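You operate a simulated robot arm through the tools that you are given. There is no shell and no other tool.

You run a simulated robot arm. Do the job below in one go: nothing can be reset, and whatever is moved stays where it is left.

Task
Let the water out of the window-side basin, rinse the nail brush and lay it on the tray.
Fine: that basin's cold tap, off at the end. What is to be rubbed or washed off counts as gone when no trace of it is left.

It is judged by the outcome, as a careful person would: the job done as asked, and still so three seconds after it is handed in. It fails if anything else is knocked over, pushed out of place, dropped, spilled or broken.

Robot
A 7-joint arm with a two-finger parallel gripper, fixed in place. Base frame: the origin is at the foot of the arm, x ahead of it, y to its left, z up. Readings come in m, degrees, newtons and seconds.
Its first joint turns from -166.0 to 166.0 degrees. Payload 3.43 kg.
The TCP is the grasp point between the finger pads, 0.03 m short of the fingertips. In the tool frame z runs along the fingers and y along their closing line. Largest opening 0.094 m; finger width 0.028, thickness 0.01; the body of the gripper, 0.05 by 0.096 m, starts 0.055 m behind the TCP.
Orientation is told as [roll, pitch, yaw] about the base's x, y, z axes, in that order, counted from this pose: with the fingers straight down and closing along the base's y, the tool's x points along the base's -x, its y along +y and its z along -z.

Tools
- The arm moves only by the tool drive_tool. Its argument "series" is a list of rows, each an object of numbers (a shift or turn left out is 0, a gripper value left out holds the last): "grip": the opening, from 0 (shut) to 1 (fully open); "x", "y", "z": the shift along the tool's x, y, z in m; "rx", "ry", "rz": the turn, a rotation vector about the tool's x, y, z in degrees. In form: [{"grip": .., "x": .., "y": .., "z": .., "rx": .., "ry": .., "rz": ..}, ...]. A call has 1 to 20 rows; each row is the pose to reach, as a shift and turn from the pose commanded when the call began, along the tool's axes at that moment. Each row takes 0.2 s and may step no farther than 0.05 m and 8.6 degrees from the row before; otherwise, or with a gripper value out of range, the whole call is refused. A pose out of reach is approached as far as the arm can. The call stops where the force on the tool passes 90 N (or 10 N more than at its start, if that is more) or the arm is blocked; 0.2 s more then pass. The fingers move at their own pace (about 0.045 m/s each) and stop on an object; they squeeze with about 22 N. The grip force told is the motor's: it shows also when the fingers shut on nothing. Time passes only in rows, and 0.2 s behind the last, so rows that repeat a pose let the fingers close. It gives the time, the measured TCP pose, the force on the tool (base axes), the opening and the grip force at its end, in the units of the frame above (readings bear some noise), with the torque about the TCP (base axes, N m) and any sound that the robot's microphone picked up.
- Cameras (640 x 400 px; columns grow to the right, rows downward): "scene" is fixed at [0.3996, 0.6492, 1.5869]; the picture's right is [-0.84, -0.54, 0.00], its down [-0.45, 0.71, -0.54] and it looks along [0.29, -0.45, -0.84] (base axes); focal length 321 px, centre (320, 200). "wrist" rides on the gripper at [0.076, 0.014, -0.103] in the tool frame; the picture's right is [-0.18, 0.98, 0.00], its down [-0.75, -0.14, -0.64] and it looks along [-0.63, -0.12, 0.77] (tool axes); focal length 243 px, centre (320, 200). There is no depth. A picture from a camera that has moved, and an enlarged one, comes with that camera's place and axes in the base frame and with its lens.
- get_image(camera): a new picture of that camera. It takes no simulated time.
- slide_trunk(by): slides the trunk up (or, below 0, down) by that many m; the arm rides with it, the base frame stays. It gives what a move gives, with no picture.
- zoom(camera, box): a new picture of the part [left, top, right, bottom] of that camera's present view, enlarged. It takes no simulated time.
- job_done(): hands the job in; it is judged then, once.

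Places have to be worked out from the pictures, the camera data and where the tool is seen. Open the gripper and draw the arm clear of the work before you hand the job in, unless the task says otherwise.

The tools are called as name(argument=value, ...) on one line, values as JSON. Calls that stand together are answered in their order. drive_tool: Moves the arm, as the interface text tells. Its arguments: {"type":"object","properties":{"series":{"type":"array","items":{"type":"object","properties":{"grip":{"type":"number"},"x":{"type":"number"},"y":{"type":"number"},"z":{"type":"number"},"rx":{"type":"number"},"ry":{"type":"number"},"rz":{"type":"number"}}}}},"required":["series"]} The other tools are called the same way: slide_trunk (by) slides the trunk up or down; get_image (camera) takes a picture; zoom (camera, box) takes an enlarged picture of a part of a camera's view; job_done () hands the job in.

At the start:

```text
time_s: 0.0
tcp_pos: [0.6204, 0.3173, 1.1518]
tool_rot: [0.1, -0.1, 0.0]
contact_force: [-0.3, -0.8, -0.4]
wrist_torque: [0.01, 0.0, 0.0]
finger_gap: 0.0939
grip_force: 0.1
trunk travel left (down, up): [-0.325, 0.165]
```

scene: 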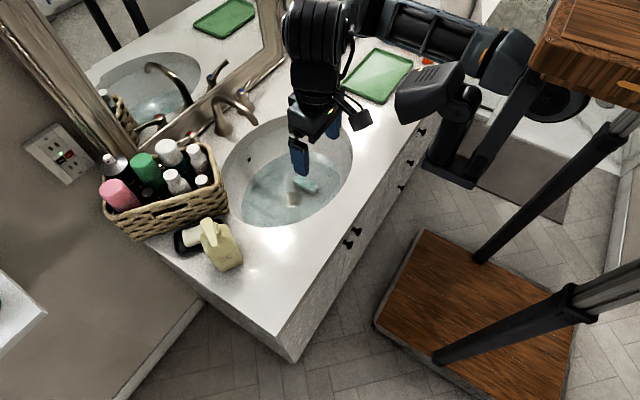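
wrist: 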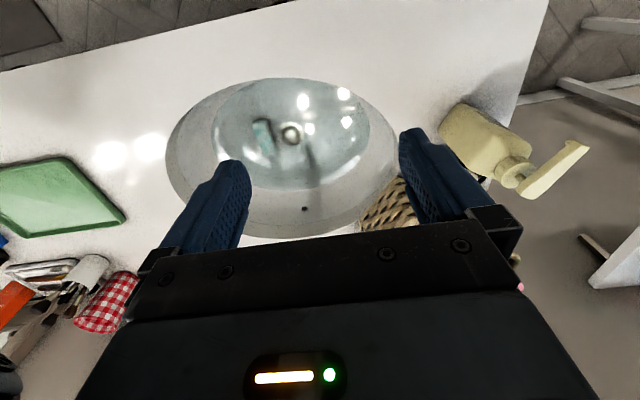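

I'll look closer at the scene before moving: the basin, the taps, the tray and whatever else stands near.

zoom(camera="scene", box=[200, 60, 380, 240])

zoom(camera="wrist", box=[140, 60, 420, 250])

zoom(camera="scene", box=[320, 0, 480, 120])

zoom(camera="wrist", box=[0, 140, 240, 340])

```text
2.22 times, centred on (290, 150) of scene
camera zoom: at [0.3996, 0.6492, 1.5869], right [-0.84, -0.54, 0.0], down [-0.45, 0.71, -0.54], along [0.29, -0.45, -0.84], focal length 714 px, centre (387, 311)
```

zoom: 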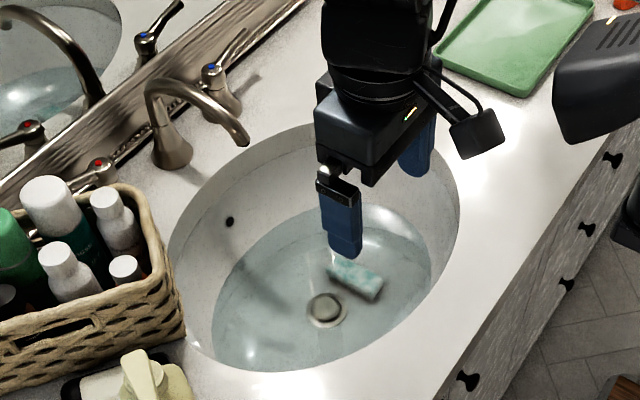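

```text
2.11 times, centred on (280, 155) of wrist
camera zoom: at [0.5429, 0.3314, 1.2531], right [0.18, 0.98, 0.0], down [0.75, -0.14, 0.64], along [0.63, -0.12, -0.77], focal length 511 px, centre (404, 295)
```

zoom: 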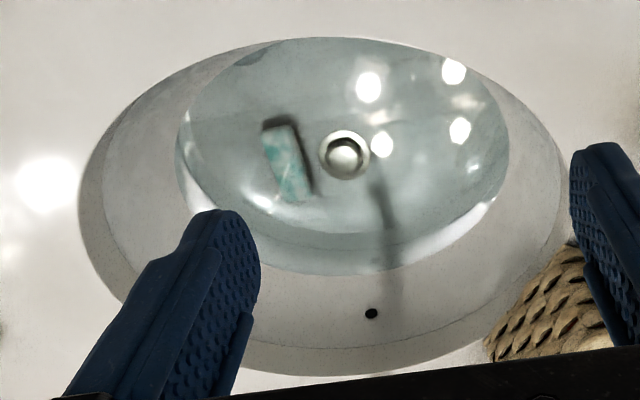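

```text
3.33 times, centred on (400, 60) of scene
camera zoom: at [0.3996, 0.6492, 1.5869], right [-0.84, -0.54, 0.0], down [-0.45, 0.71, -0.54], along [0.29, -0.45, -0.84], focal length 1071 px, centre (53, 667)
```

zoom: 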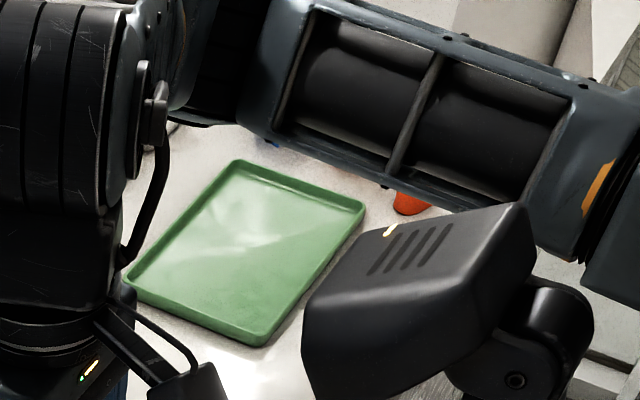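

```text
2.00 times, centred on (120, 240) of wrist
camera zoom: at [0.5429, 0.3314, 1.2531], right [0.18, 0.98, 0.0], down [0.75, -0.14, 0.64], along [0.63, -0.12, -0.77], focal length 485 px, centre (720, 120)
```

zoom: 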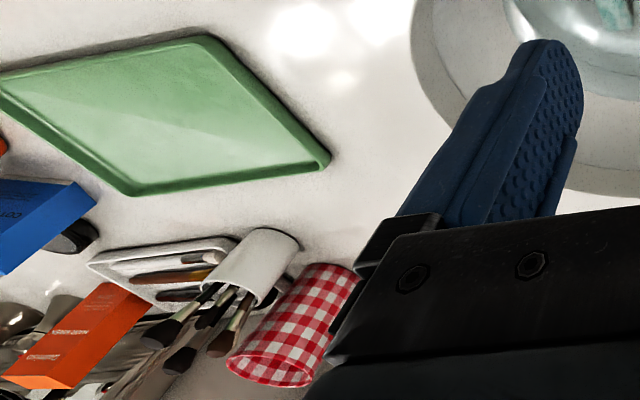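

The basin under the hand has a plug at roughly (0.80, 0.21, 0.66) and the brush lying beside it. I'll turn the wrist in place, high above the counter, to look along the counter for a second basin, the window and the other things standing there.

drive_tool(series=[{"rz": 8}, {"rz": 16}, {"rz": 24}, {"rz": 32}, {"rz": 40}, {"rz": 48}, {"rz": 56}, {"rz": 64}])

get_image(camera="wrist")

get_image(camera="scene")

```text
time_s: 1.8
tcp_pos: [0.6195, 0.3174, 1.1508]
tool_rot: [-0.1, 0.0, -64.2]
contact_force: [0.5, 0.1, -0.4]
wrist_torque: [0.04, 0.0, 0.03]
finger_gap: 0.0938
grip_force: 0.0
trunk travel left (down, up): [-0.325, 0.165]
```

```text
taken
camera wrist: at [0.5989, 0.3921, 1.2529], right [0.96, 0.26, 0.0], down [0.2, -0.74, 0.64], along [0.17, -0.62, -0.77], focal length 243 px, centre (320, 200)
```

wrist: 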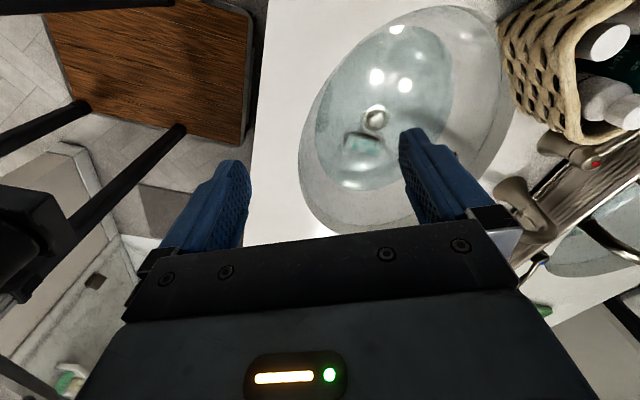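

```text
taken
```

scene: 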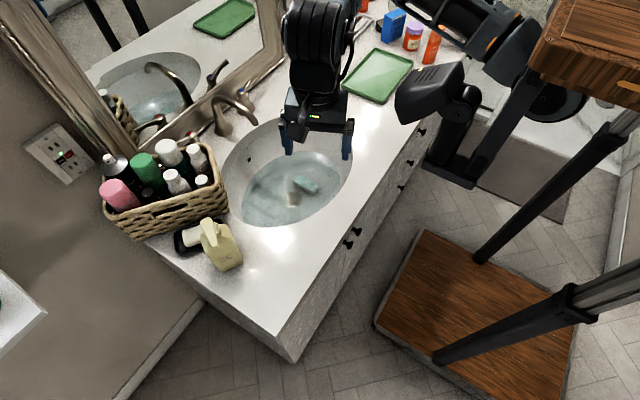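

So far I see only this basin and one set of taps; the camera's lower half is blocked by the gripper. I'll tilt the fingers toward -y, high above everything, so the free upper half of the view looks along the counter.

drive_tool(series=[{"ry": -8}, {"ry": -16}, {"ry": -24}, {"ry": -32}, {"ry": -40}, {"ry": -48}])

get_image(camera="wrist")

get_image(camera="scene")

```text
time_s: 3.2
tcp_pos: [0.62, 0.3158, 1.1476]
tool_rot: [-0.9, -47.8, -63.6]
contact_force: [0.3, -0.3, 0.0]
wrist_torque: [0.01, 0.01, -0.01]
finger_gap: 0.0941
grip_force: 0.0
trunk travel left (down, up): [-0.325, 0.165]
```

```text
taken
camera wrist: at [0.5771, 0.4363, 1.1595], right [0.94, 0.32, 0.13], down [-0.1, -0.08, 0.99], along [0.32, -0.94, -0.05], focal length 243 px, centre (320, 200)
```

wrist: 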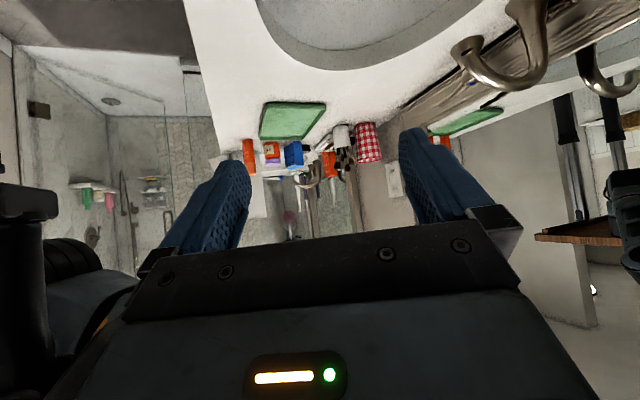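

```text
taken
```

scene: 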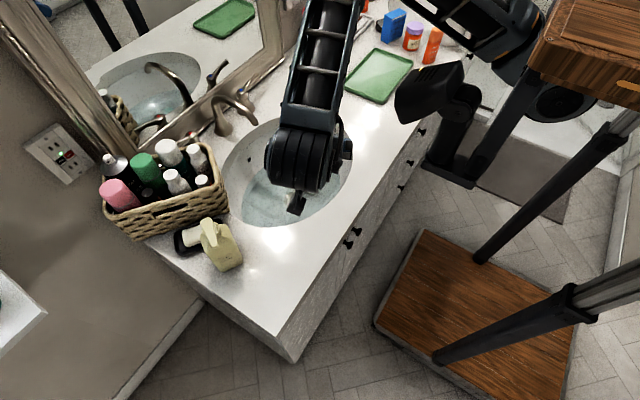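

zoom(camera="wrist", box=[180, 80, 440, 240])

zoom(camera="wrist", box=[400, 0, 640, 150])

```text
2.46 times, centred on (310, 160) of wrist
camera zoom: at [0.5771, 0.4363, 1.1595], right [0.94, 0.32, 0.13], down [-0.1, -0.08, 0.99], along [0.32, -0.94, -0.05], focal length 597 px, centre (345, 298)
```

zoom: 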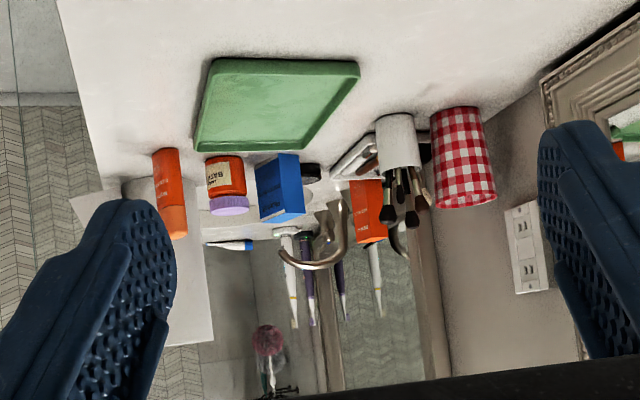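

```text
2.67 times, centred on (520, 75) of wrist
camera zoom: at [0.5771, 0.4363, 1.1595], right [0.94, 0.32, 0.13], down [-0.1, -0.08, 0.99], along [0.32, -0.94, -0.05], focal length 647 px, centre (-213, 533)
```

zoom: 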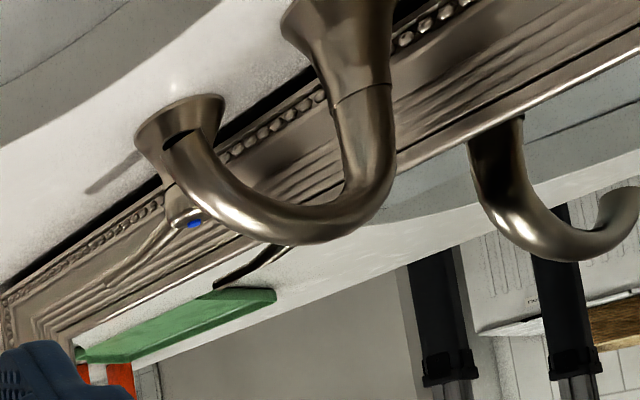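

There is a second basin further along at -y (a second spout shows past the cotton box), so I must find the window. I'll untilt and swing the view to the +y side.

drive_tool(series=[{"ry": 8}, {"ry": 16}, {"ry": 24}, {"ry": 32}, {"ry": 40}, {"ry": 48}])

drive_tool(series=[{"rz": -8}, {"rz": -16}, {"rz": -24}, {"rz": -32}, {"rz": -40}, {"rz": -48}, {"rz": -56}, {"rz": -64}, {"rz": -72}, {"rz": -80}, {"rz": -88}, {"rz": -96}, {"rz": -104}, {"rz": -112}, {"rz": -120}, {"rz": -128}])

drive_tool(series=[{"ry": -8}, {"ry": -16}, {"ry": -24}, {"ry": -32}, {"ry": -40}, {"ry": -48}])

get_image(camera="wrist")

get_image(camera="scene")

```text
time_s: 4.6
tcp_pos: [0.6185, 0.3183, 1.1524]
tool_rot: [0.2, 0.2, -64.0]
contact_force: [-0.4, -0.8, -0.2]
wrist_torque: [0.01, -0.01, 0.01]
finger_gap: 0.0944
grip_force: 0.1
trunk travel left (down, up): [-0.325, 0.165]
```

```text
time_s: 8.0
tcp_pos: [0.6198, 0.317, 1.1509]
tool_rot: [0.0, 0.0, 64.2]
contact_force: [-0.6, -1.0, 0.9]
wrist_torque: [-0.03, 0.0, -0.03]
finger_gap: 0.0938
grip_force: 0.1
trunk travel left (down, up): [-0.325, 0.165]
```

```text
time_s: 9.4
tcp_pos: [0.6192, 0.3183, 1.1523]
tool_rot: [0.0, -48.1, 63.9]
contact_force: [-0.1, -0.6, -0.6]
wrist_torque: [0.01, -0.03, 0.0]
finger_gap: 0.094
grip_force: 0.0
trunk travel left (down, up): [-0.325, 0.165]
```

```text
taken
camera wrist: at [0.5508, 0.2098, 1.1631], right [-0.83, 0.54, 0.14], down [0.14, -0.04, 0.99], along [0.54, 0.84, -0.04], focal length 243 px, centre (320, 200)
```

wrist: 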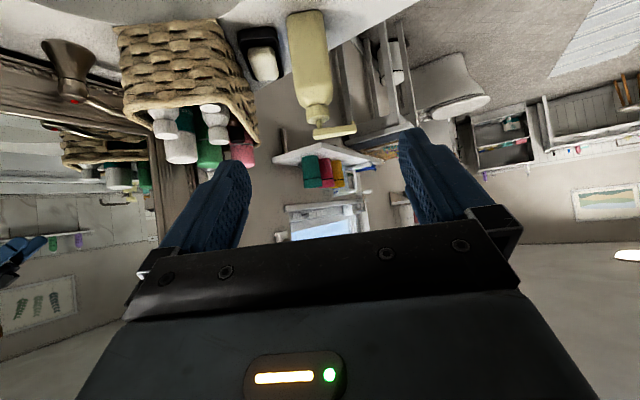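

```text
taken
```

scene: 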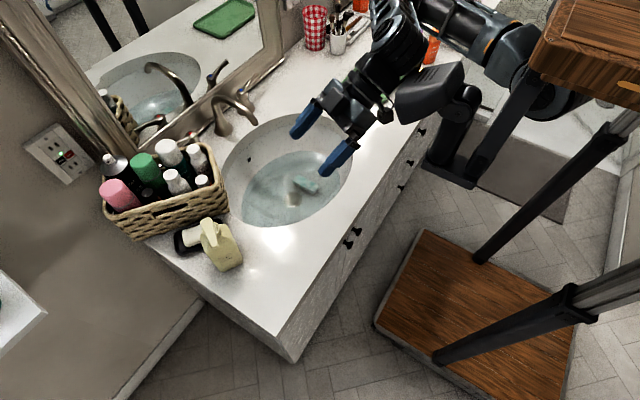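

zoom(camera="wrist", box=[240, 120, 440, 250])

zoom(camera="wrist", box=[0, 10, 300, 200])

zoom(camera="scene", box=[100, 60, 260, 160])

zoom(camera="scene", box=[240, 130, 360, 230])

```text
3.08 times, centred on (340, 185) of wrist
camera zoom: at [0.5508, 0.2098, 1.1631], right [-0.83, 0.54, 0.14], down [0.14, -0.04, 0.99], along [0.54, 0.84, -0.04], focal length 746 px, centre (258, 246)
```

zoom: 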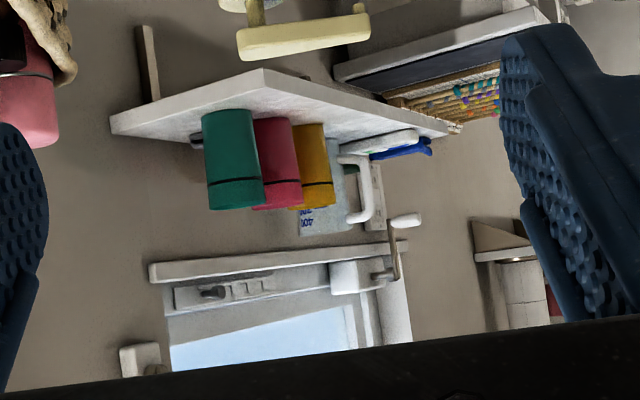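

```text
2.11 times, centred on (150, 105) of wrist
camera zoom: at [0.5508, 0.2098, 1.1631], right [-0.83, 0.54, 0.14], down [0.14, -0.04, 0.99], along [0.54, 0.84, -0.04], focal length 511 px, centre (678, 400)
```

zoom: 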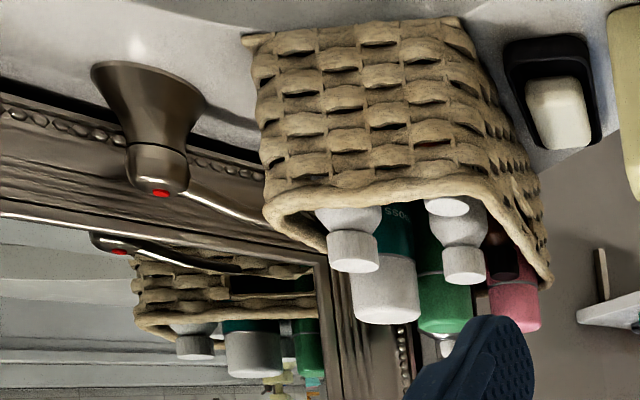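

```text
4.00 times, centred on (180, 110) of scene
camera zoom: at [0.3996, 0.6492, 1.5869], right [-0.84, -0.54, 0.0], down [-0.45, 0.71, -0.54], along [0.29, -0.45, -0.84], focal length 1286 px, centre (880, 560)
```

zoom: 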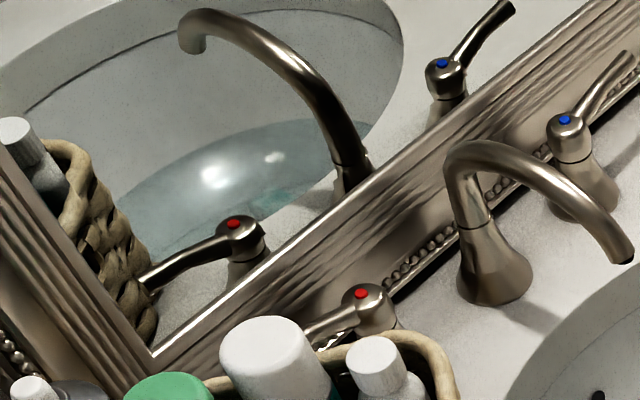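

```text
4.00 times, centred on (300, 180) of scene
camera zoom: at [0.3996, 0.6492, 1.5869], right [-0.84, -0.54, 0.0], down [-0.45, 0.71, -0.54], along [0.29, -0.45, -0.84], focal length 1286 px, centre (400, 280)
```

zoom: 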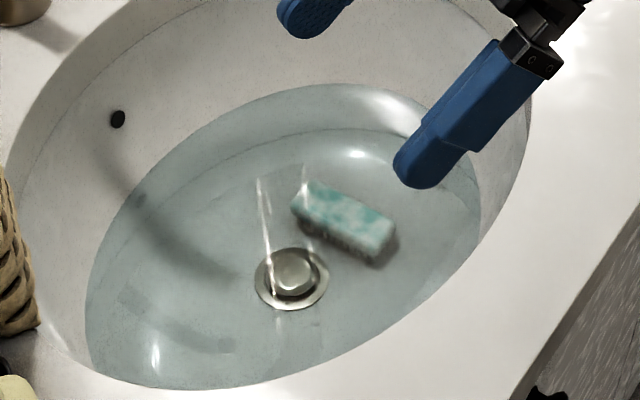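

The window (blind rail, crank and pane) shows on the +y side, so the basin under the hand, with the brush in it, is the right one. The cold (blue) lever is near (1.04, 0.10, 0.95). I'll bring the tool back upright at yaw 0.

drive_tool(series=[{"ry": 8}, {"ry": 16}, {"ry": 24}, {"ry": 32}, {"ry": 40}, {"ry": 48}])

drive_tool(series=[{"rz": 8}, {"rz": 16}, {"rz": 24}, {"rz": 32}, {"rz": 40}, {"rz": 48}, {"rz": 56}, {"rz": 64}])

```text
time_s: 10.8
tcp_pos: [0.6188, 0.3168, 1.1524]
tool_rot: [0.0, 0.1, 64.0]
contact_force: [-0.5, 0.1, -0.7]
wrist_torque: [0.01, -0.01, 0.02]
finger_gap: 0.0938
grip_force: 0.0
trunk travel left (down, up): [-0.325, 0.165]
```

```text
time_s: 12.6
tcp_pos: [0.6192, 0.3157, 1.15]
tool_rot: [0.0, 0.0, -0.2]
contact_force: [-0.1, 0.1, 0.2]
wrist_torque: [0.01, 0.01, -0.02]
finger_gap: 0.094
grip_force: 0.0
trunk travel left (down, up): [-0.325, 0.165]
```

The tool is upright again at (0.62, 0.32, 1.15). I'll move above the near part of the basin to get a better view of the plug, brush and spout, staying clear of the spout (outlet about (0.86, 0.23, 1.0)).

drive_tool(series=[{"x": 0.01, "y": -0.04, "z": 0.01}, {"x": 0.02, "y": -0.08, "z": 0.02}, {"x": 0.02, "y": -0.11, "z": 0.04}, {"x": 0.01, "y": -0.11, "z": 0.07}])

get_image(camera="wrist")

get_image(camera="scene")

```text
time_s: 13.2
tcp_pos: [0.6072, 0.2561, 1.1356]
tool_rot: [1.2, -0.2, -2.3]
contact_force: [-0.2, 34.9, 0.3]
wrist_torque: [-4.21, -0.09, -2.86]
finger_gap: 0.0939
grip_force: 0.1
trunk travel left (down, up): [-0.325, 0.165]
stopped in row 2: the force on the tool passed its limit at 136 N (the readings are from after the stop); the commanded pose is now the measured one
```

```text
taken
camera wrist: at [0.5314, 0.2715, 1.2387], right [0.22, 0.97, 0.02], down [0.74, -0.18, 0.64], along [0.63, -0.13, -0.77], focal length 243 px, centre (320, 200)
```

wrist: 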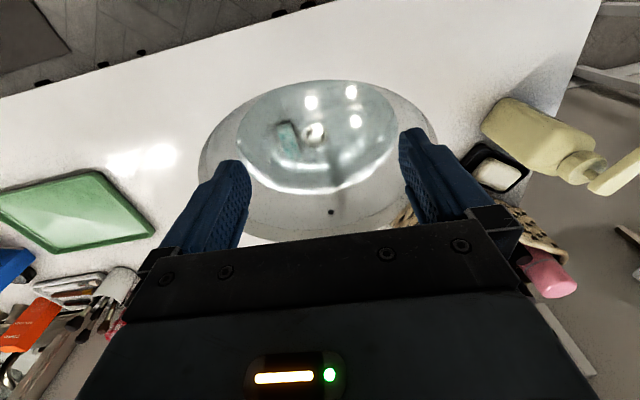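

```text
taken
```

scene: 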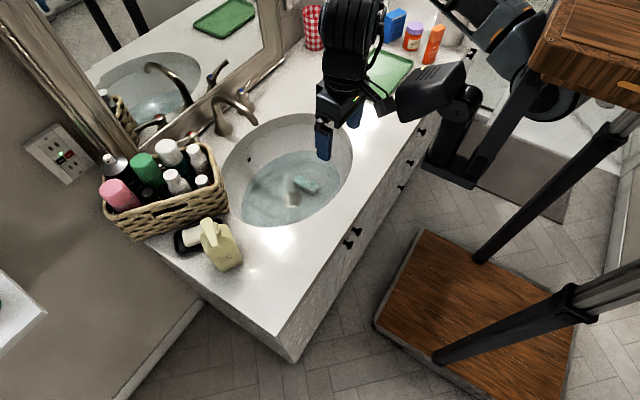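

The move stopped: the wrist-camera side ran into the robot's own folded dark box near (0.52, 0.2, 1.2) while going -y (nothing in the room was touched). I'll back off +y, square up, then move forward (+x) before going -y.

drive_tool(series=[{"y": 0.02}, {"y": 0.04, "rz": -2.2, "rx": 1.2}, {"y": 0.04, "x": -0.04, "rz": -2.2, "rx": 1.2}, {"y": 0.04, "x": -0.08, "rz": -2.2, "rx": 1.2}, {"y": 0.04, "x": -0.12, "rz": -2.2, "rx": 1.2}])

get_image(camera="scene")

get_image(camera="wrist")

```text
time_s: 14.4
tcp_pos: [0.7281, 0.2911, 1.1371]
tool_rot: [-0.3, -0.1, 0.2]
contact_force: [0.2, 0.4, -0.1]
wrist_torque: [-0.01, -0.05, 0.0]
finger_gap: 0.094
grip_force: 0.0
trunk travel left (down, up): [-0.325, 0.165]
```

```text
taken
```

scene: 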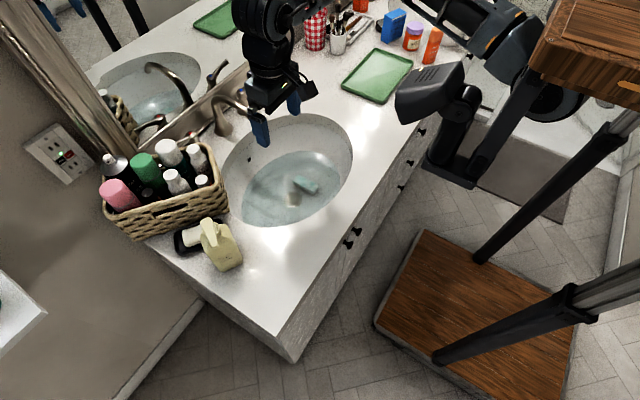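

```text
taken
camera wrist: at [0.6515, 0.3053, 1.2387], right [0.18, 0.98, 0.0], down [0.75, -0.14, 0.65], along [0.63, -0.12, -0.76], focal length 243 px, centre (320, 200)
```

wrist: 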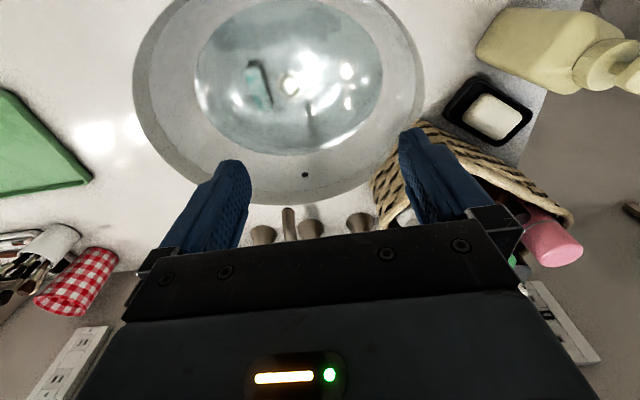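

Clear of the box now, at (0.73, 0.29, 1.14). Zooming on the plug, brush and taps from here.

zoom(camera="wrist", box=[180, 20, 400, 157])

zoom(camera="wrist", box=[220, 150, 420, 275])

zoom(camera="scene", box=[180, 70, 340, 170])

```text
2.91 times, centred on (290, 88) of wrist
camera zoom: at [0.6515, 0.3053, 1.2387], right [0.18, 0.98, 0.0], down [0.75, -0.14, 0.65], along [0.63, -0.12, -0.76], focal length 706 px, centre (407, 524)
```

zoom: 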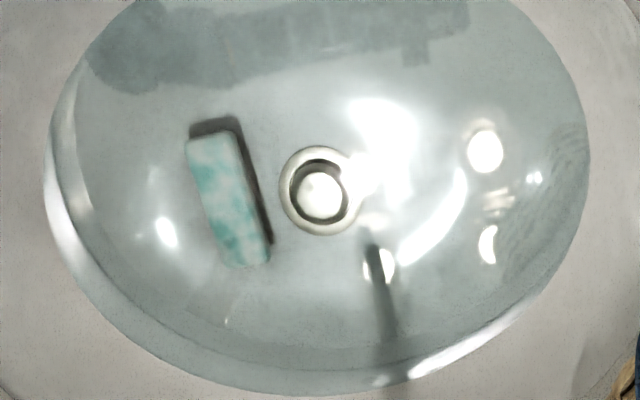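

```text
3.20 times, centred on (320, 212) of wrist
camera zoom: at [0.6515, 0.3053, 1.2387], right [0.18, 0.98, 0.0], down [0.75, -0.14, 0.65], along [0.63, -0.12, -0.76], focal length 776 px, centre (320, 160)
```

zoom: 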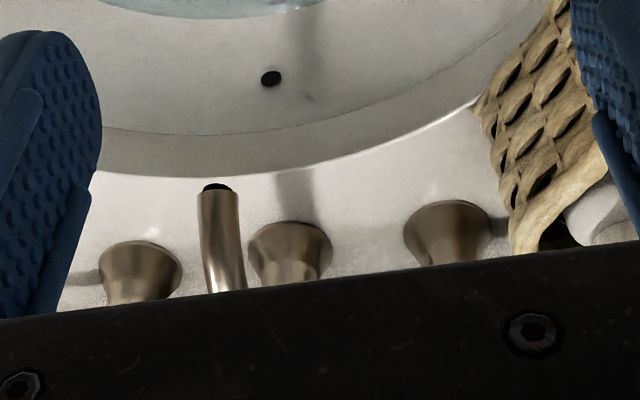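

```text
4.00 times, centred on (260, 120) of scene
camera zoom: at [0.3996, 0.6492, 1.5869], right [-0.84, -0.54, 0.0], down [-0.45, 0.71, -0.54], along [0.29, -0.45, -0.84], focal length 1286 px, centre (560, 520)
```

zoom: 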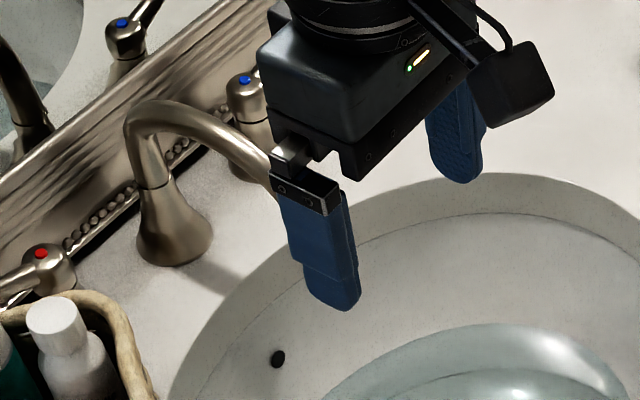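

The plug is a domed pop-up stopper at about (0.795, 0.208), the spout outlet is near (0.874, 0.215, 0.98). I'll shut the fingers, lean the hand back 10° to keep the wrist clear of the spout, and come down over the plug to z≈0.93 for a closer look.

drive_tool(series=[{"grip": 0, "x": -0.01, "y": -0.03, "z": 0.02, "ry": -3}, {"grip": 0, "x": -0.02, "y": -0.06, "z": 0.04, "ry": -6}, {"grip": 0, "x": -0.03, "y": -0.083, "z": 0.07, "ry": -10}, {"grip": 0, "x": -0.04, "y": -0.083, "z": 0.11, "ry": -10}, {"grip": 0, "x": -0.05, "y": -0.083, "z": 0.15, "ry": -10}])

get_image(camera="wrist")

get_image(camera="scene")

```text
time_s: 15.6
tcp_pos: [0.7803, 0.2061, 0.9897]
tool_rot: [-0.2, -10.3, 0.2]
contact_force: [0.8, -0.4, -0.3]
wrist_torque: [0.0, -0.02, -0.01]
finger_gap: 0.0
grip_force: 9.9
trunk travel left (down, up): [-0.325, 0.165]
```

```text
taken
camera wrist: at [0.6858, 0.2207, 1.0758], right [0.18, 0.98, 0.03], down [0.63, -0.14, 0.77], along [0.76, -0.12, -0.64], focal length 243 px, centre (320, 200)
```

wrist: 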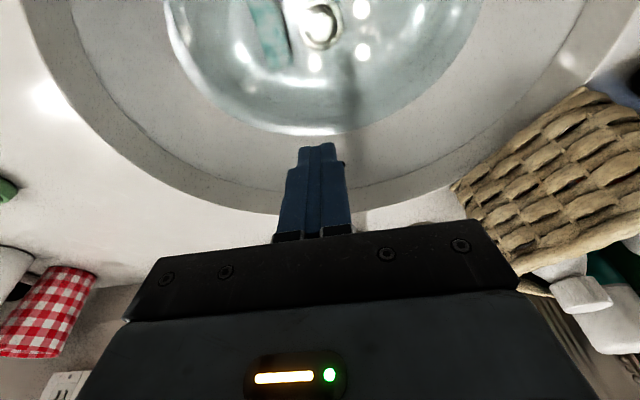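

```text
taken
```

scene: 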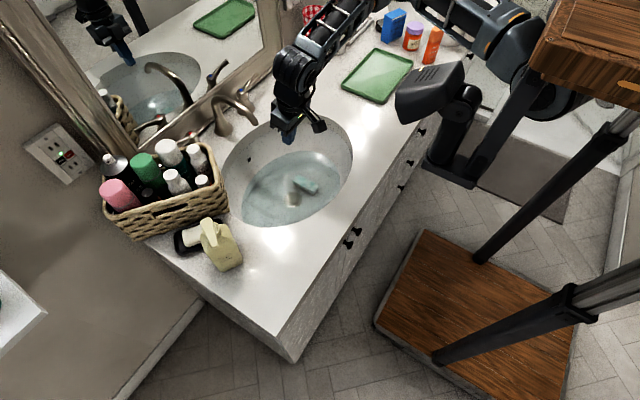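

The tip lines up in y with the plug, which I now put at (0.794, 0.212). I'll go straight down to TCP z≈0.77, still above the plug, and check.

drive_tool(series=[{"grip": 0, "x": 0.006, "y": 0.001, "z": 0.045}, {"grip": 0, "x": 0.012, "y": 0.002, "z": 0.09}, {"grip": 0, "x": 0.018, "y": 0.003, "z": 0.135}, {"grip": 0, "x": 0.024, "y": 0.004, "z": 0.18}, {"grip": 0, "x": 0.028, "y": 0.004, "z": 0.217}])

get_image(camera="wrist")

zoom(camera="scene", box=[230, 100, 370, 240])

```text
time_s: 16.8
tcp_pos: [0.7895, 0.2089, 0.7678]
tool_rot: [-0.2, -10.3, 0.2]
contact_force: [-0.9, 0.3, -0.1]
wrist_torque: [0.01, 0.01, 0.02]
finger_gap: 0.0
grip_force: 21.7
trunk travel left (down, up): [-0.325, 0.165]
```

```text
taken
camera wrist: at [0.6967, 0.2231, 0.8556], right [0.18, 0.98, 0.03], down [0.63, -0.14, 0.77], along [0.76, -0.12, -0.64], focal length 243 px, centre (320, 200)
```

wrist: 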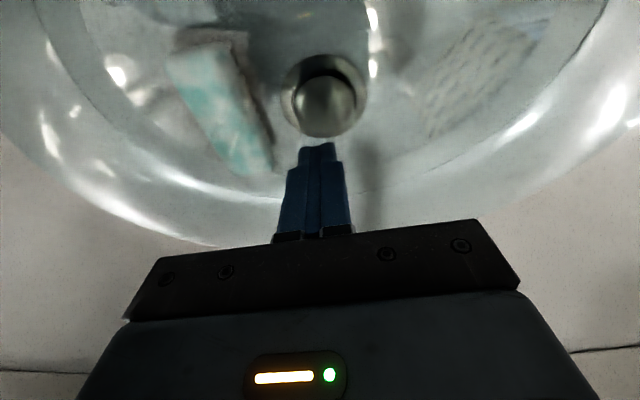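

```text
2.86 times, centred on (300, 170) of scene
camera zoom: at [0.3996, 0.6492, 1.5869], right [-0.84, -0.54, 0.0], down [-0.45, 0.71, -0.54], along [0.29, -0.45, -0.84], focal length 918 px, centre (377, 286)
```

zoom: 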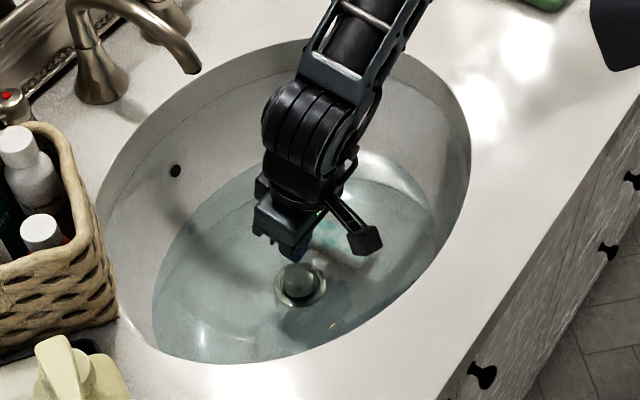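

The dome is directly under the tips at about (0.797, 0.212), top near z≈0.67. I'll descend vertically in small steps until contact is felt.

drive_tool(series=[{"grip": 0, "x": 0.0036, "y": 0.002, "z": 0.02}, {"grip": 0, "x": 0.0071, "y": 0.003, "z": 0.039}, {"grip": 0, "x": 0.0085, "y": 0.003, "z": 0.047}, {"grip": 0, "x": 0.0095, "y": 0.003, "z": 0.053}])

get_image(camera="wrist")

zoom(camera="scene", box=[230, 100, 370, 240])

```text
time_s: 17.9
tcp_pos: [0.7938, 0.2147, 0.7257]
tool_rot: [0.1, -10.7, 0.2]
contact_force: [-23.5, -16.4, 76.0]
wrist_torque: [-0.64, 1.41, 0.16]
finger_gap: 0.0
grip_force: 22.6
trunk travel left (down, up): [-0.325, 0.165]
stopped in row 4: the force on the tool passed its limit at 94 N (the readings are from after the stop); the commanded pose is now the measured one
```

```text
taken
camera wrist: at [0.6985, 0.2289, 0.8125], right [0.18, 0.98, 0.04], down [0.62, -0.14, 0.77], along [0.76, -0.12, -0.64], focal length 243 px, centre (320, 200)
```

wrist: 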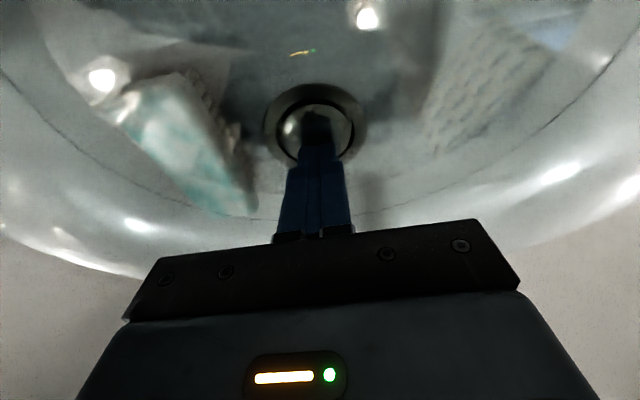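

```text
2.86 times, centred on (300, 170) of scene
camera zoom: at [0.3996, 0.6492, 1.5869], right [-0.84, -0.54, 0.0], down [-0.45, 0.71, -0.54], along [0.29, -0.45, -0.84], focal length 918 px, centre (377, 286)
```

zoom: 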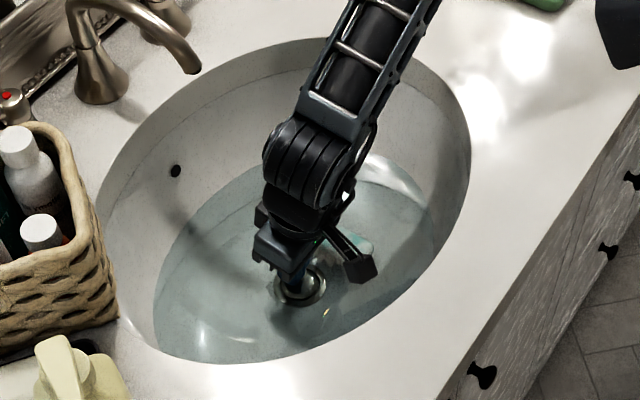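

Contact at tip z≈0.696 with about 90 N; no click sound reported. I'll lift a few cm and see whether the plug or the water level changed.

drive_tool(series=[{"grip": 0, "x": -0.0036, "z": -0.02}, {"grip": 0, "x": -0.0071, "z": -0.04}, {"grip": 0, "x": -0.0107, "z": -0.06}])

get_image(camera="wrist")

zoom(camera="scene", box=[230, 100, 370, 240])

```text
time_s: 18.7
tcp_pos: [0.7922, 0.2135, 0.7783]
tool_rot: [-0.1, -10.5, 0.2]
contact_force: [0.2, 0.9, -0.8]
wrist_torque: [-0.01, 0.02, 0.02]
finger_gap: 0.0002
grip_force: 21.4
trunk travel left (down, up): [-0.325, 0.165]
```

```text
taken
camera wrist: at [0.6988, 0.2279, 0.8659], right [0.18, 0.98, 0.03], down [0.63, -0.14, 0.77], along [0.76, -0.12, -0.64], focal length 243 px, centre (320, 200)
```

wrist: 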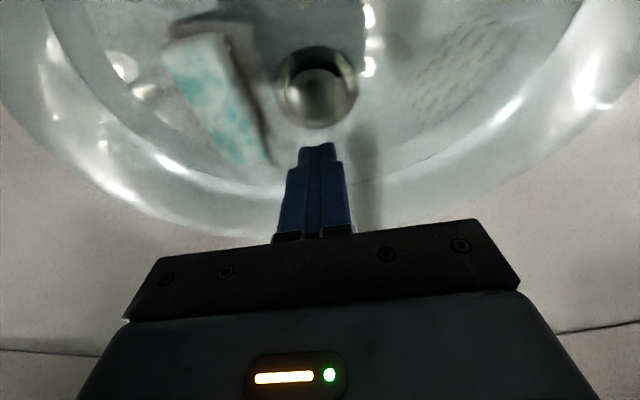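

```text
2.86 times, centred on (300, 170) of scene
camera zoom: at [0.3996, 0.6492, 1.5869], right [-0.84, -0.54, 0.0], down [-0.45, 0.71, -0.54], along [0.29, -0.45, -0.84], focal length 918 px, centre (377, 286)
```

zoom: 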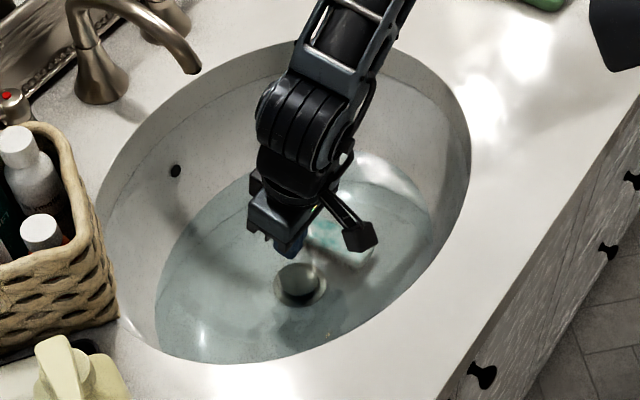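

The dome now sits visibly higher over its ring (popped up). I'll rise out of the water and wait to see whether the level falls.

drive_tool(series=[{"x": -0.008, "z": -0.045}, {"x": -0.016, "z": -0.09}, {"x": -0.024, "z": -0.135}, {"x": -0.032, "z": -0.18}, {"x": -0.032, "z": -0.18}, {"x": -0.032, "z": -0.18}, {"x": -0.032, "z": -0.18}, {"x": -0.032, "z": -0.18}, {"x": -0.032, "z": -0.18}, {"x": -0.032, "z": -0.18}])

get_image(camera="wrist")

zoom(camera="scene", box=[230, 100, 370, 240])

```text
time_s: 20.9
tcp_pos: [0.7913, 0.2157, 0.9629]
tool_rot: [-0.1, -10.4, 0.1]
contact_force: [0.0, 0.3, 0.1]
wrist_torque: [0.0, 0.02, -0.01]
finger_gap: 0.0
grip_force: 21.7
trunk travel left (down, up): [-0.325, 0.165]
```

```text
taken
camera wrist: at [0.6984, 0.2295, 1.0493], right [0.18, 0.98, 0.03], down [0.63, -0.14, 0.77], along [0.76, -0.12, -0.64], focal length 243 px, centre (320, 200)
```

wrist: 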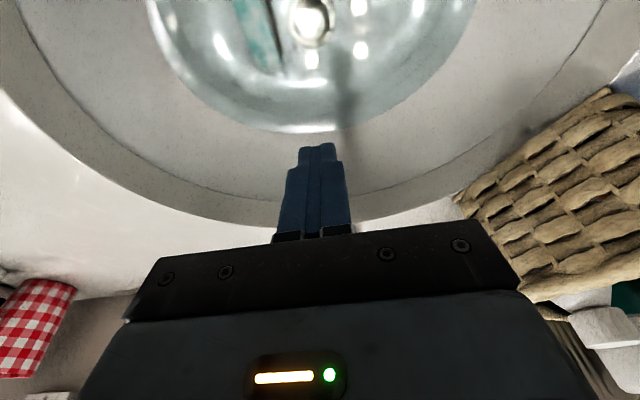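

```text
2.86 times, centred on (300, 170) of scene
camera zoom: at [0.3996, 0.6492, 1.5869], right [-0.84, -0.54, 0.0], down [-0.45, 0.71, -0.54], along [0.29, -0.45, -0.84], focal length 918 px, centre (377, 286)
```

zoom: 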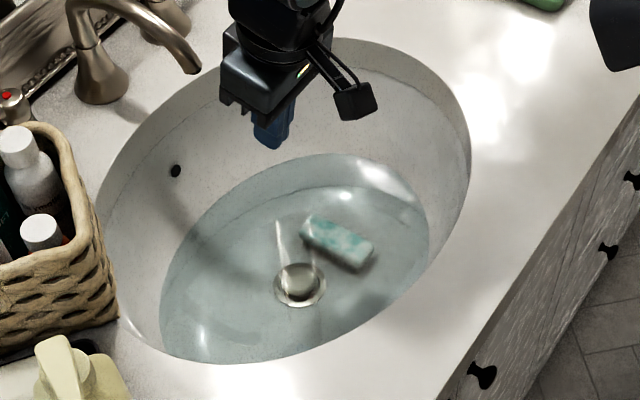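

The waterline has already shrunk (left edge moved inward), so it is draining. While it empties, I'll raise the hand and move toward the cold tap, tilting forward for a close view of the lever.

drive_tool(series=[{"x": -0.008, "z": -0.045}, {"x": -0.016, "z": -0.09}, {"x": -0.024, "y": -0.04, "z": -0.11}, {"x": -0.034, "y": -0.08, "z": -0.12, "ry": -8}, {"x": -0.044, "y": -0.12, "z": -0.128, "ry": -16}, {"x": -0.055, "y": -0.16, "z": -0.132, "ry": -24}])

get_image(camera="wrist")

get_image(camera="scene")

```text
time_s: 22.3
tcp_pos: [0.8203, 0.056, 1.1057]
tool_rot: [-0.1, -34.6, 0.3]
contact_force: [0.3, 0.8, -0.8]
wrist_torque: [-0.05, 0.05, -0.02]
finger_gap: 0.0
grip_force: 21.8
trunk travel left (down, up): [-0.325, 0.165]
```

```text
taken
camera wrist: at [0.6997, 0.0695, 1.1464], right [0.15, 0.98, 0.1], down [0.26, -0.14, 0.96], along [0.95, -0.11, -0.27], focal length 243 px, centre (320, 200)
```

wrist: 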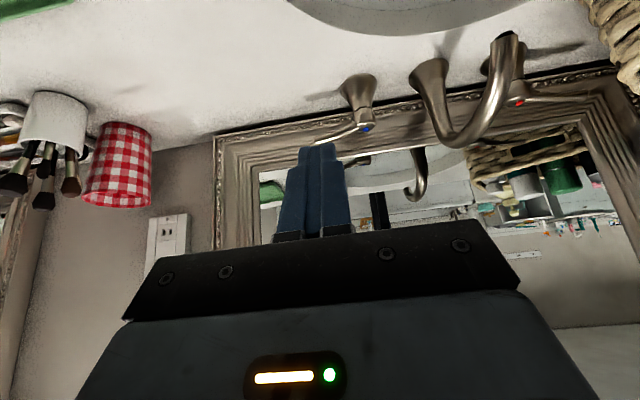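

```text
taken
```

scene: 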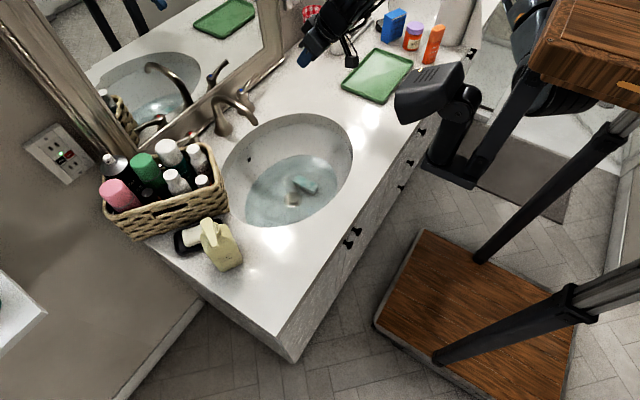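

zoom(camera="wrist", box=[260, 50, 420, 150])

zoom(camera="scene", box=[180, 50, 320, 137])

zoom(camera="scene", box=[230, 140, 370, 240])

```text
4.00 times, centred on (340, 100) of wrist
camera zoom: at [0.6997, 0.0695, 1.1464], right [0.15, 0.98, 0.1], down [0.26, -0.14, 0.96], along [0.95, -0.11, -0.27], focal length 970 px, centre (240, 600)
```

zoom: 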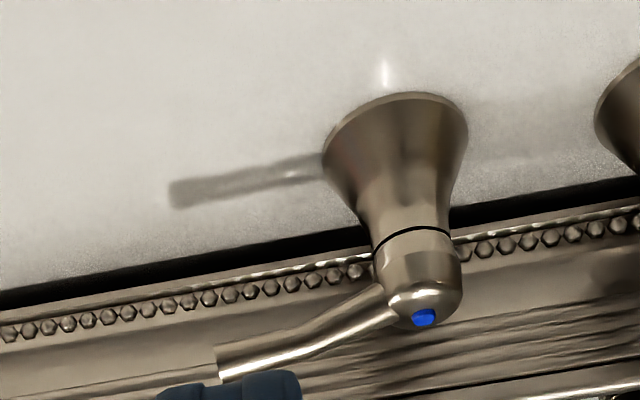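

```text
4.57 times, centred on (250, 94) of scene
camera zoom: at [0.3996, 0.6492, 1.5869], right [-0.84, -0.54, 0.0], down [-0.45, 0.71, -0.54], along [0.29, -0.45, -0.84], focal length 1469 px, centre (640, 687)
```

zoom: 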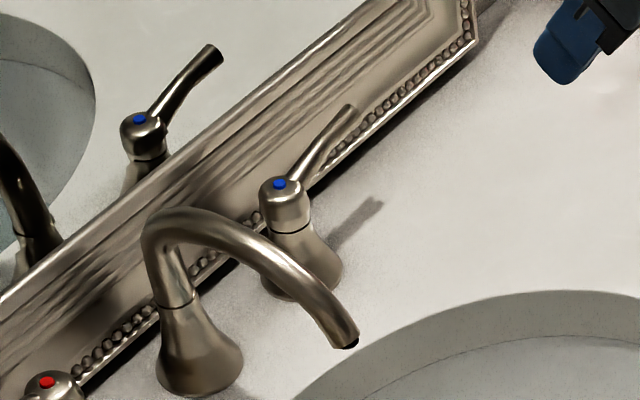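

```text
4.00 times, centred on (300, 190) of scene
camera zoom: at [0.3996, 0.6492, 1.5869], right [-0.84, -0.54, 0.0], down [-0.45, 0.71, -0.54], along [0.29, -0.45, -0.84], focal length 1286 px, centre (400, 240)
```

zoom: 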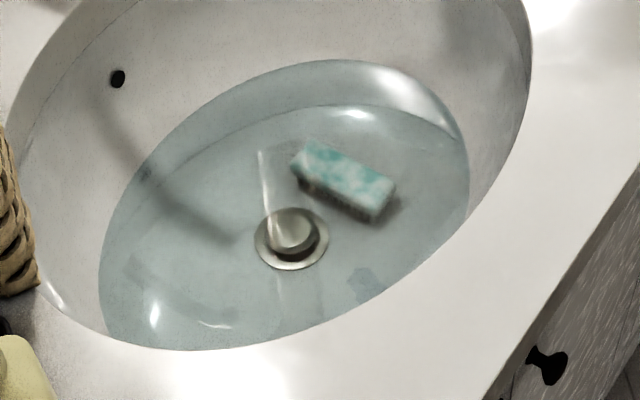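

The lever runs from the tap axis at (1.023, 0.112) to its tip at (1.026, 0.035, 0.963), with the mirror plane at x≈1.086. I'll turn the hand -90° about its own axis so the fingers can straddle the lever from front-above (one behind, one in front).

drive_tool(series=[{"rz": -8}, {"rz": -16}, {"rz": -24}, {"rz": -32}, {"rz": -40}, {"rz": -48}, {"rz": -56}, {"rz": -64}, {"rz": -72}, {"rz": -80}, {"rz": -85}, {"rz": -90}])

get_image(camera="wrist")

get_image(camera="scene")

```text
time_s: 24.9
tcp_pos: [0.8034, 0.07, 1.0698]
tool_rot: [-33.4, -2.3, 89.5]
contact_force: [1.2, 0.6, -0.1]
wrist_torque: [-0.01, -0.01, 0.01]
finger_gap: 0.0
grip_force: 22.1
out of reach, approached as far as the arm can: row 11, 12
trunk travel left (down, up): [-0.325, 0.165]
```

```text
taken
camera wrist: at [0.7347, -0.0086, 1.1444], right [-0.82, 0.21, -0.53], down [-0.23, 0.73, 0.64], along [0.53, 0.65, -0.55], focal length 243 px, centre (320, 200)
```

wrist: 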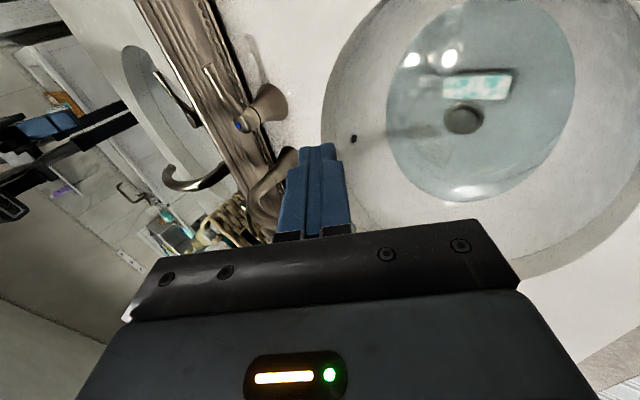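

```text
taken
```

scene: 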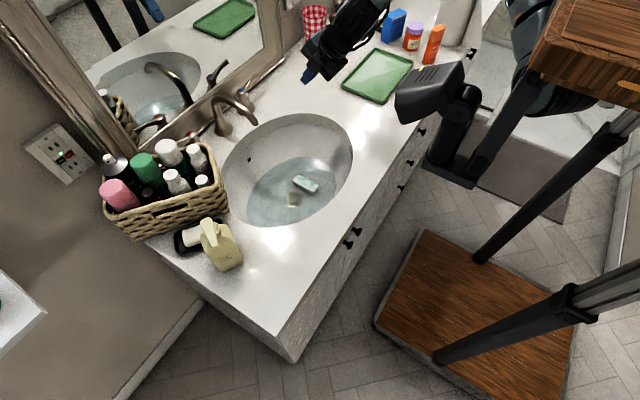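

The last two rows hit a joint limit; about 80° is the most available here. I'll turn back ~14° (enough to straddle the lever, and following the lever's swing will ease it further).

drive_tool(series=[{"rz": 7}, {"rz": 14}])

```text
time_s: 25.5
tcp_pos: [0.8041, 0.0711, 1.0716]
tool_rot: [-32.4, -8.3, 78.5]
contact_force: [-1.1, 0.3, 1.0]
wrist_torque: [0.03, -0.01, 0.04]
finger_gap: 0.0
grip_force: 22.9
trunk travel left (down, up): [-0.325, 0.165]
```

The hand is now tilted 33° forward with the closing line across the lever. I'll open the fingers to ~45 mm and move to a pre-approach point about 7 cm back from the lever along the finger direction.

drive_tool(series=[{"grip": 0.48, "x": -0.0023, "y": -0.0229, "z": 0.0271}, {"grip": 0.48, "x": -0.0046, "y": -0.0457, "z": 0.0542}, {"grip": 0.48, "x": -0.0069, "y": -0.0686, "z": 0.0813}, {"grip": 0.48, "x": -0.0092, "y": -0.0914, "z": 0.1084}, {"grip": 0.48, "x": -0.0115, "y": -0.1143, "z": 0.1355}, {"grip": 0.48, "x": -0.0115, "y": -0.1143, "z": 0.1355}])

get_image(camera="wrist")

get_image(camera="scene")

```text
time_s: 26.9
tcp_pos: [0.9469, 0.0591, 1.0177]
tool_rot: [-31.3, -8.9, 77.9]
contact_force: [-0.5, -0.6, 0.6]
wrist_torque: [-0.01, -0.01, 0.02]
finger_gap: 0.0451
grip_force: 0.1
out of reach, approached as far as the arm can: row 5, 6
trunk travel left (down, up): [-0.325, 0.165]
```

```text
taken
camera wrist: at [0.8643, -0.0136, 1.0846], right [-0.77, 0.43, -0.48], down [-0.07, 0.68, 0.73], along [0.64, 0.6, -0.49], focal length 243 px, centre (320, 200)
```

wrist: 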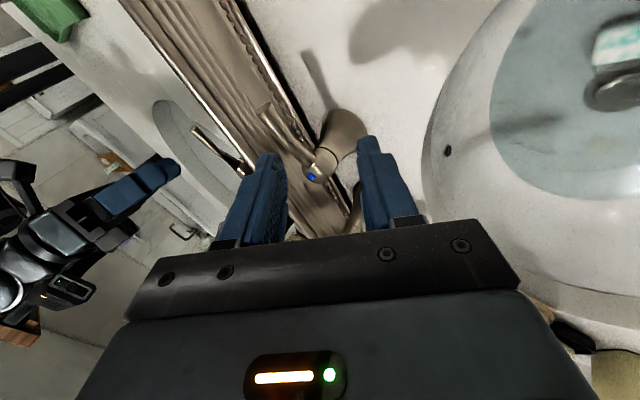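

```text
taken
```

scene: 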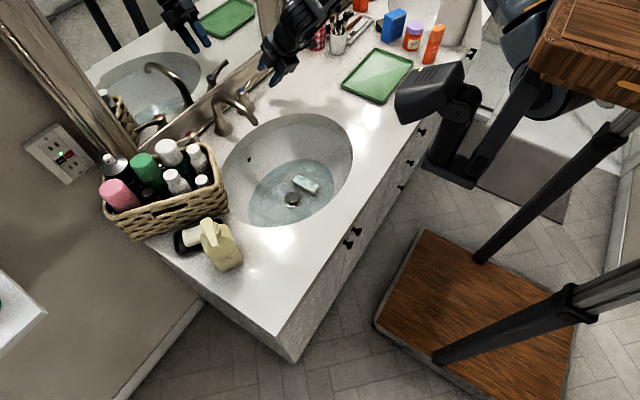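

The arm cannot hold that much wrist turn further forward. The water has nearly halved. I'll reduce the wrist turn by ~16° and retry reaching the pre-approach point.

drive_tool(series=[{"rz": 8}, {"rz": 16}])

```text
time_s: 27.5
tcp_pos: [0.9513, 0.0555, 1.0354]
tool_rot: [-30.2, -16.4, 64.4]
contact_force: [-0.8, 0.6, -0.7]
wrist_torque: [0.0, 0.0, 0.01]
finger_gap: 0.0451
grip_force: 0.1
trunk travel left (down, up): [-0.325, 0.165]
```

Now at (0.951, 0.056, 1.035) with the wrist turned about 60°. Opening to 60 mm and easing toward the pre-approach point (0.98, 0.058, 1.014).

drive_tool(series=[{"grip": 0.62, "x": -0.004, "y": -0.0046, "z": 0.017}, {"grip": 0.62, "x": -0.0082, "y": -0.0092, "z": 0.0339}, {"grip": 0.62, "x": -0.0082, "y": -0.0092, "z": 0.0339}])

get_image(camera="wrist")

zoom(camera="scene", box=[180, 40, 320, 127])

```text
time_s: 28.3
tcp_pos: [0.9836, 0.0563, 1.02]
tool_rot: [-30.7, -16.3, 64.7]
contact_force: [0.2, -0.2, -0.5]
wrist_torque: [0.01, 0.01, -0.04]
finger_gap: 0.0582
grip_force: 0.1
trunk travel left (down, up): [-0.325, 0.165]
```

```text
taken
camera wrist: at [0.884, -0.0027, 1.0754], right [-0.63, 0.65, -0.43], down [0.05, 0.58, 0.81], along [0.78, 0.49, -0.4], focal length 243 px, centre (320, 200)
```

wrist: 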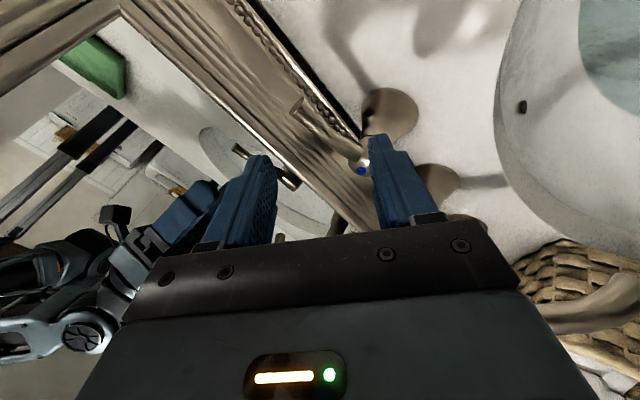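

```text
4.57 times, centred on (250, 84) of scene
camera zoom: at [0.3996, 0.6492, 1.5869], right [-0.84, -0.54, 0.0], down [-0.45, 0.71, -0.54], along [0.29, -0.45, -0.84], focal length 1469 px, centre (640, 733)
```

zoom: 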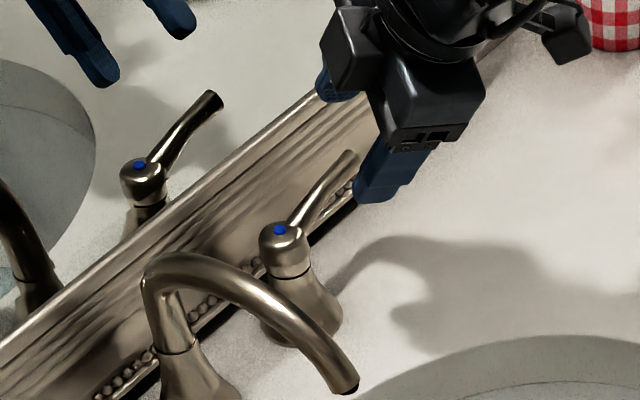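

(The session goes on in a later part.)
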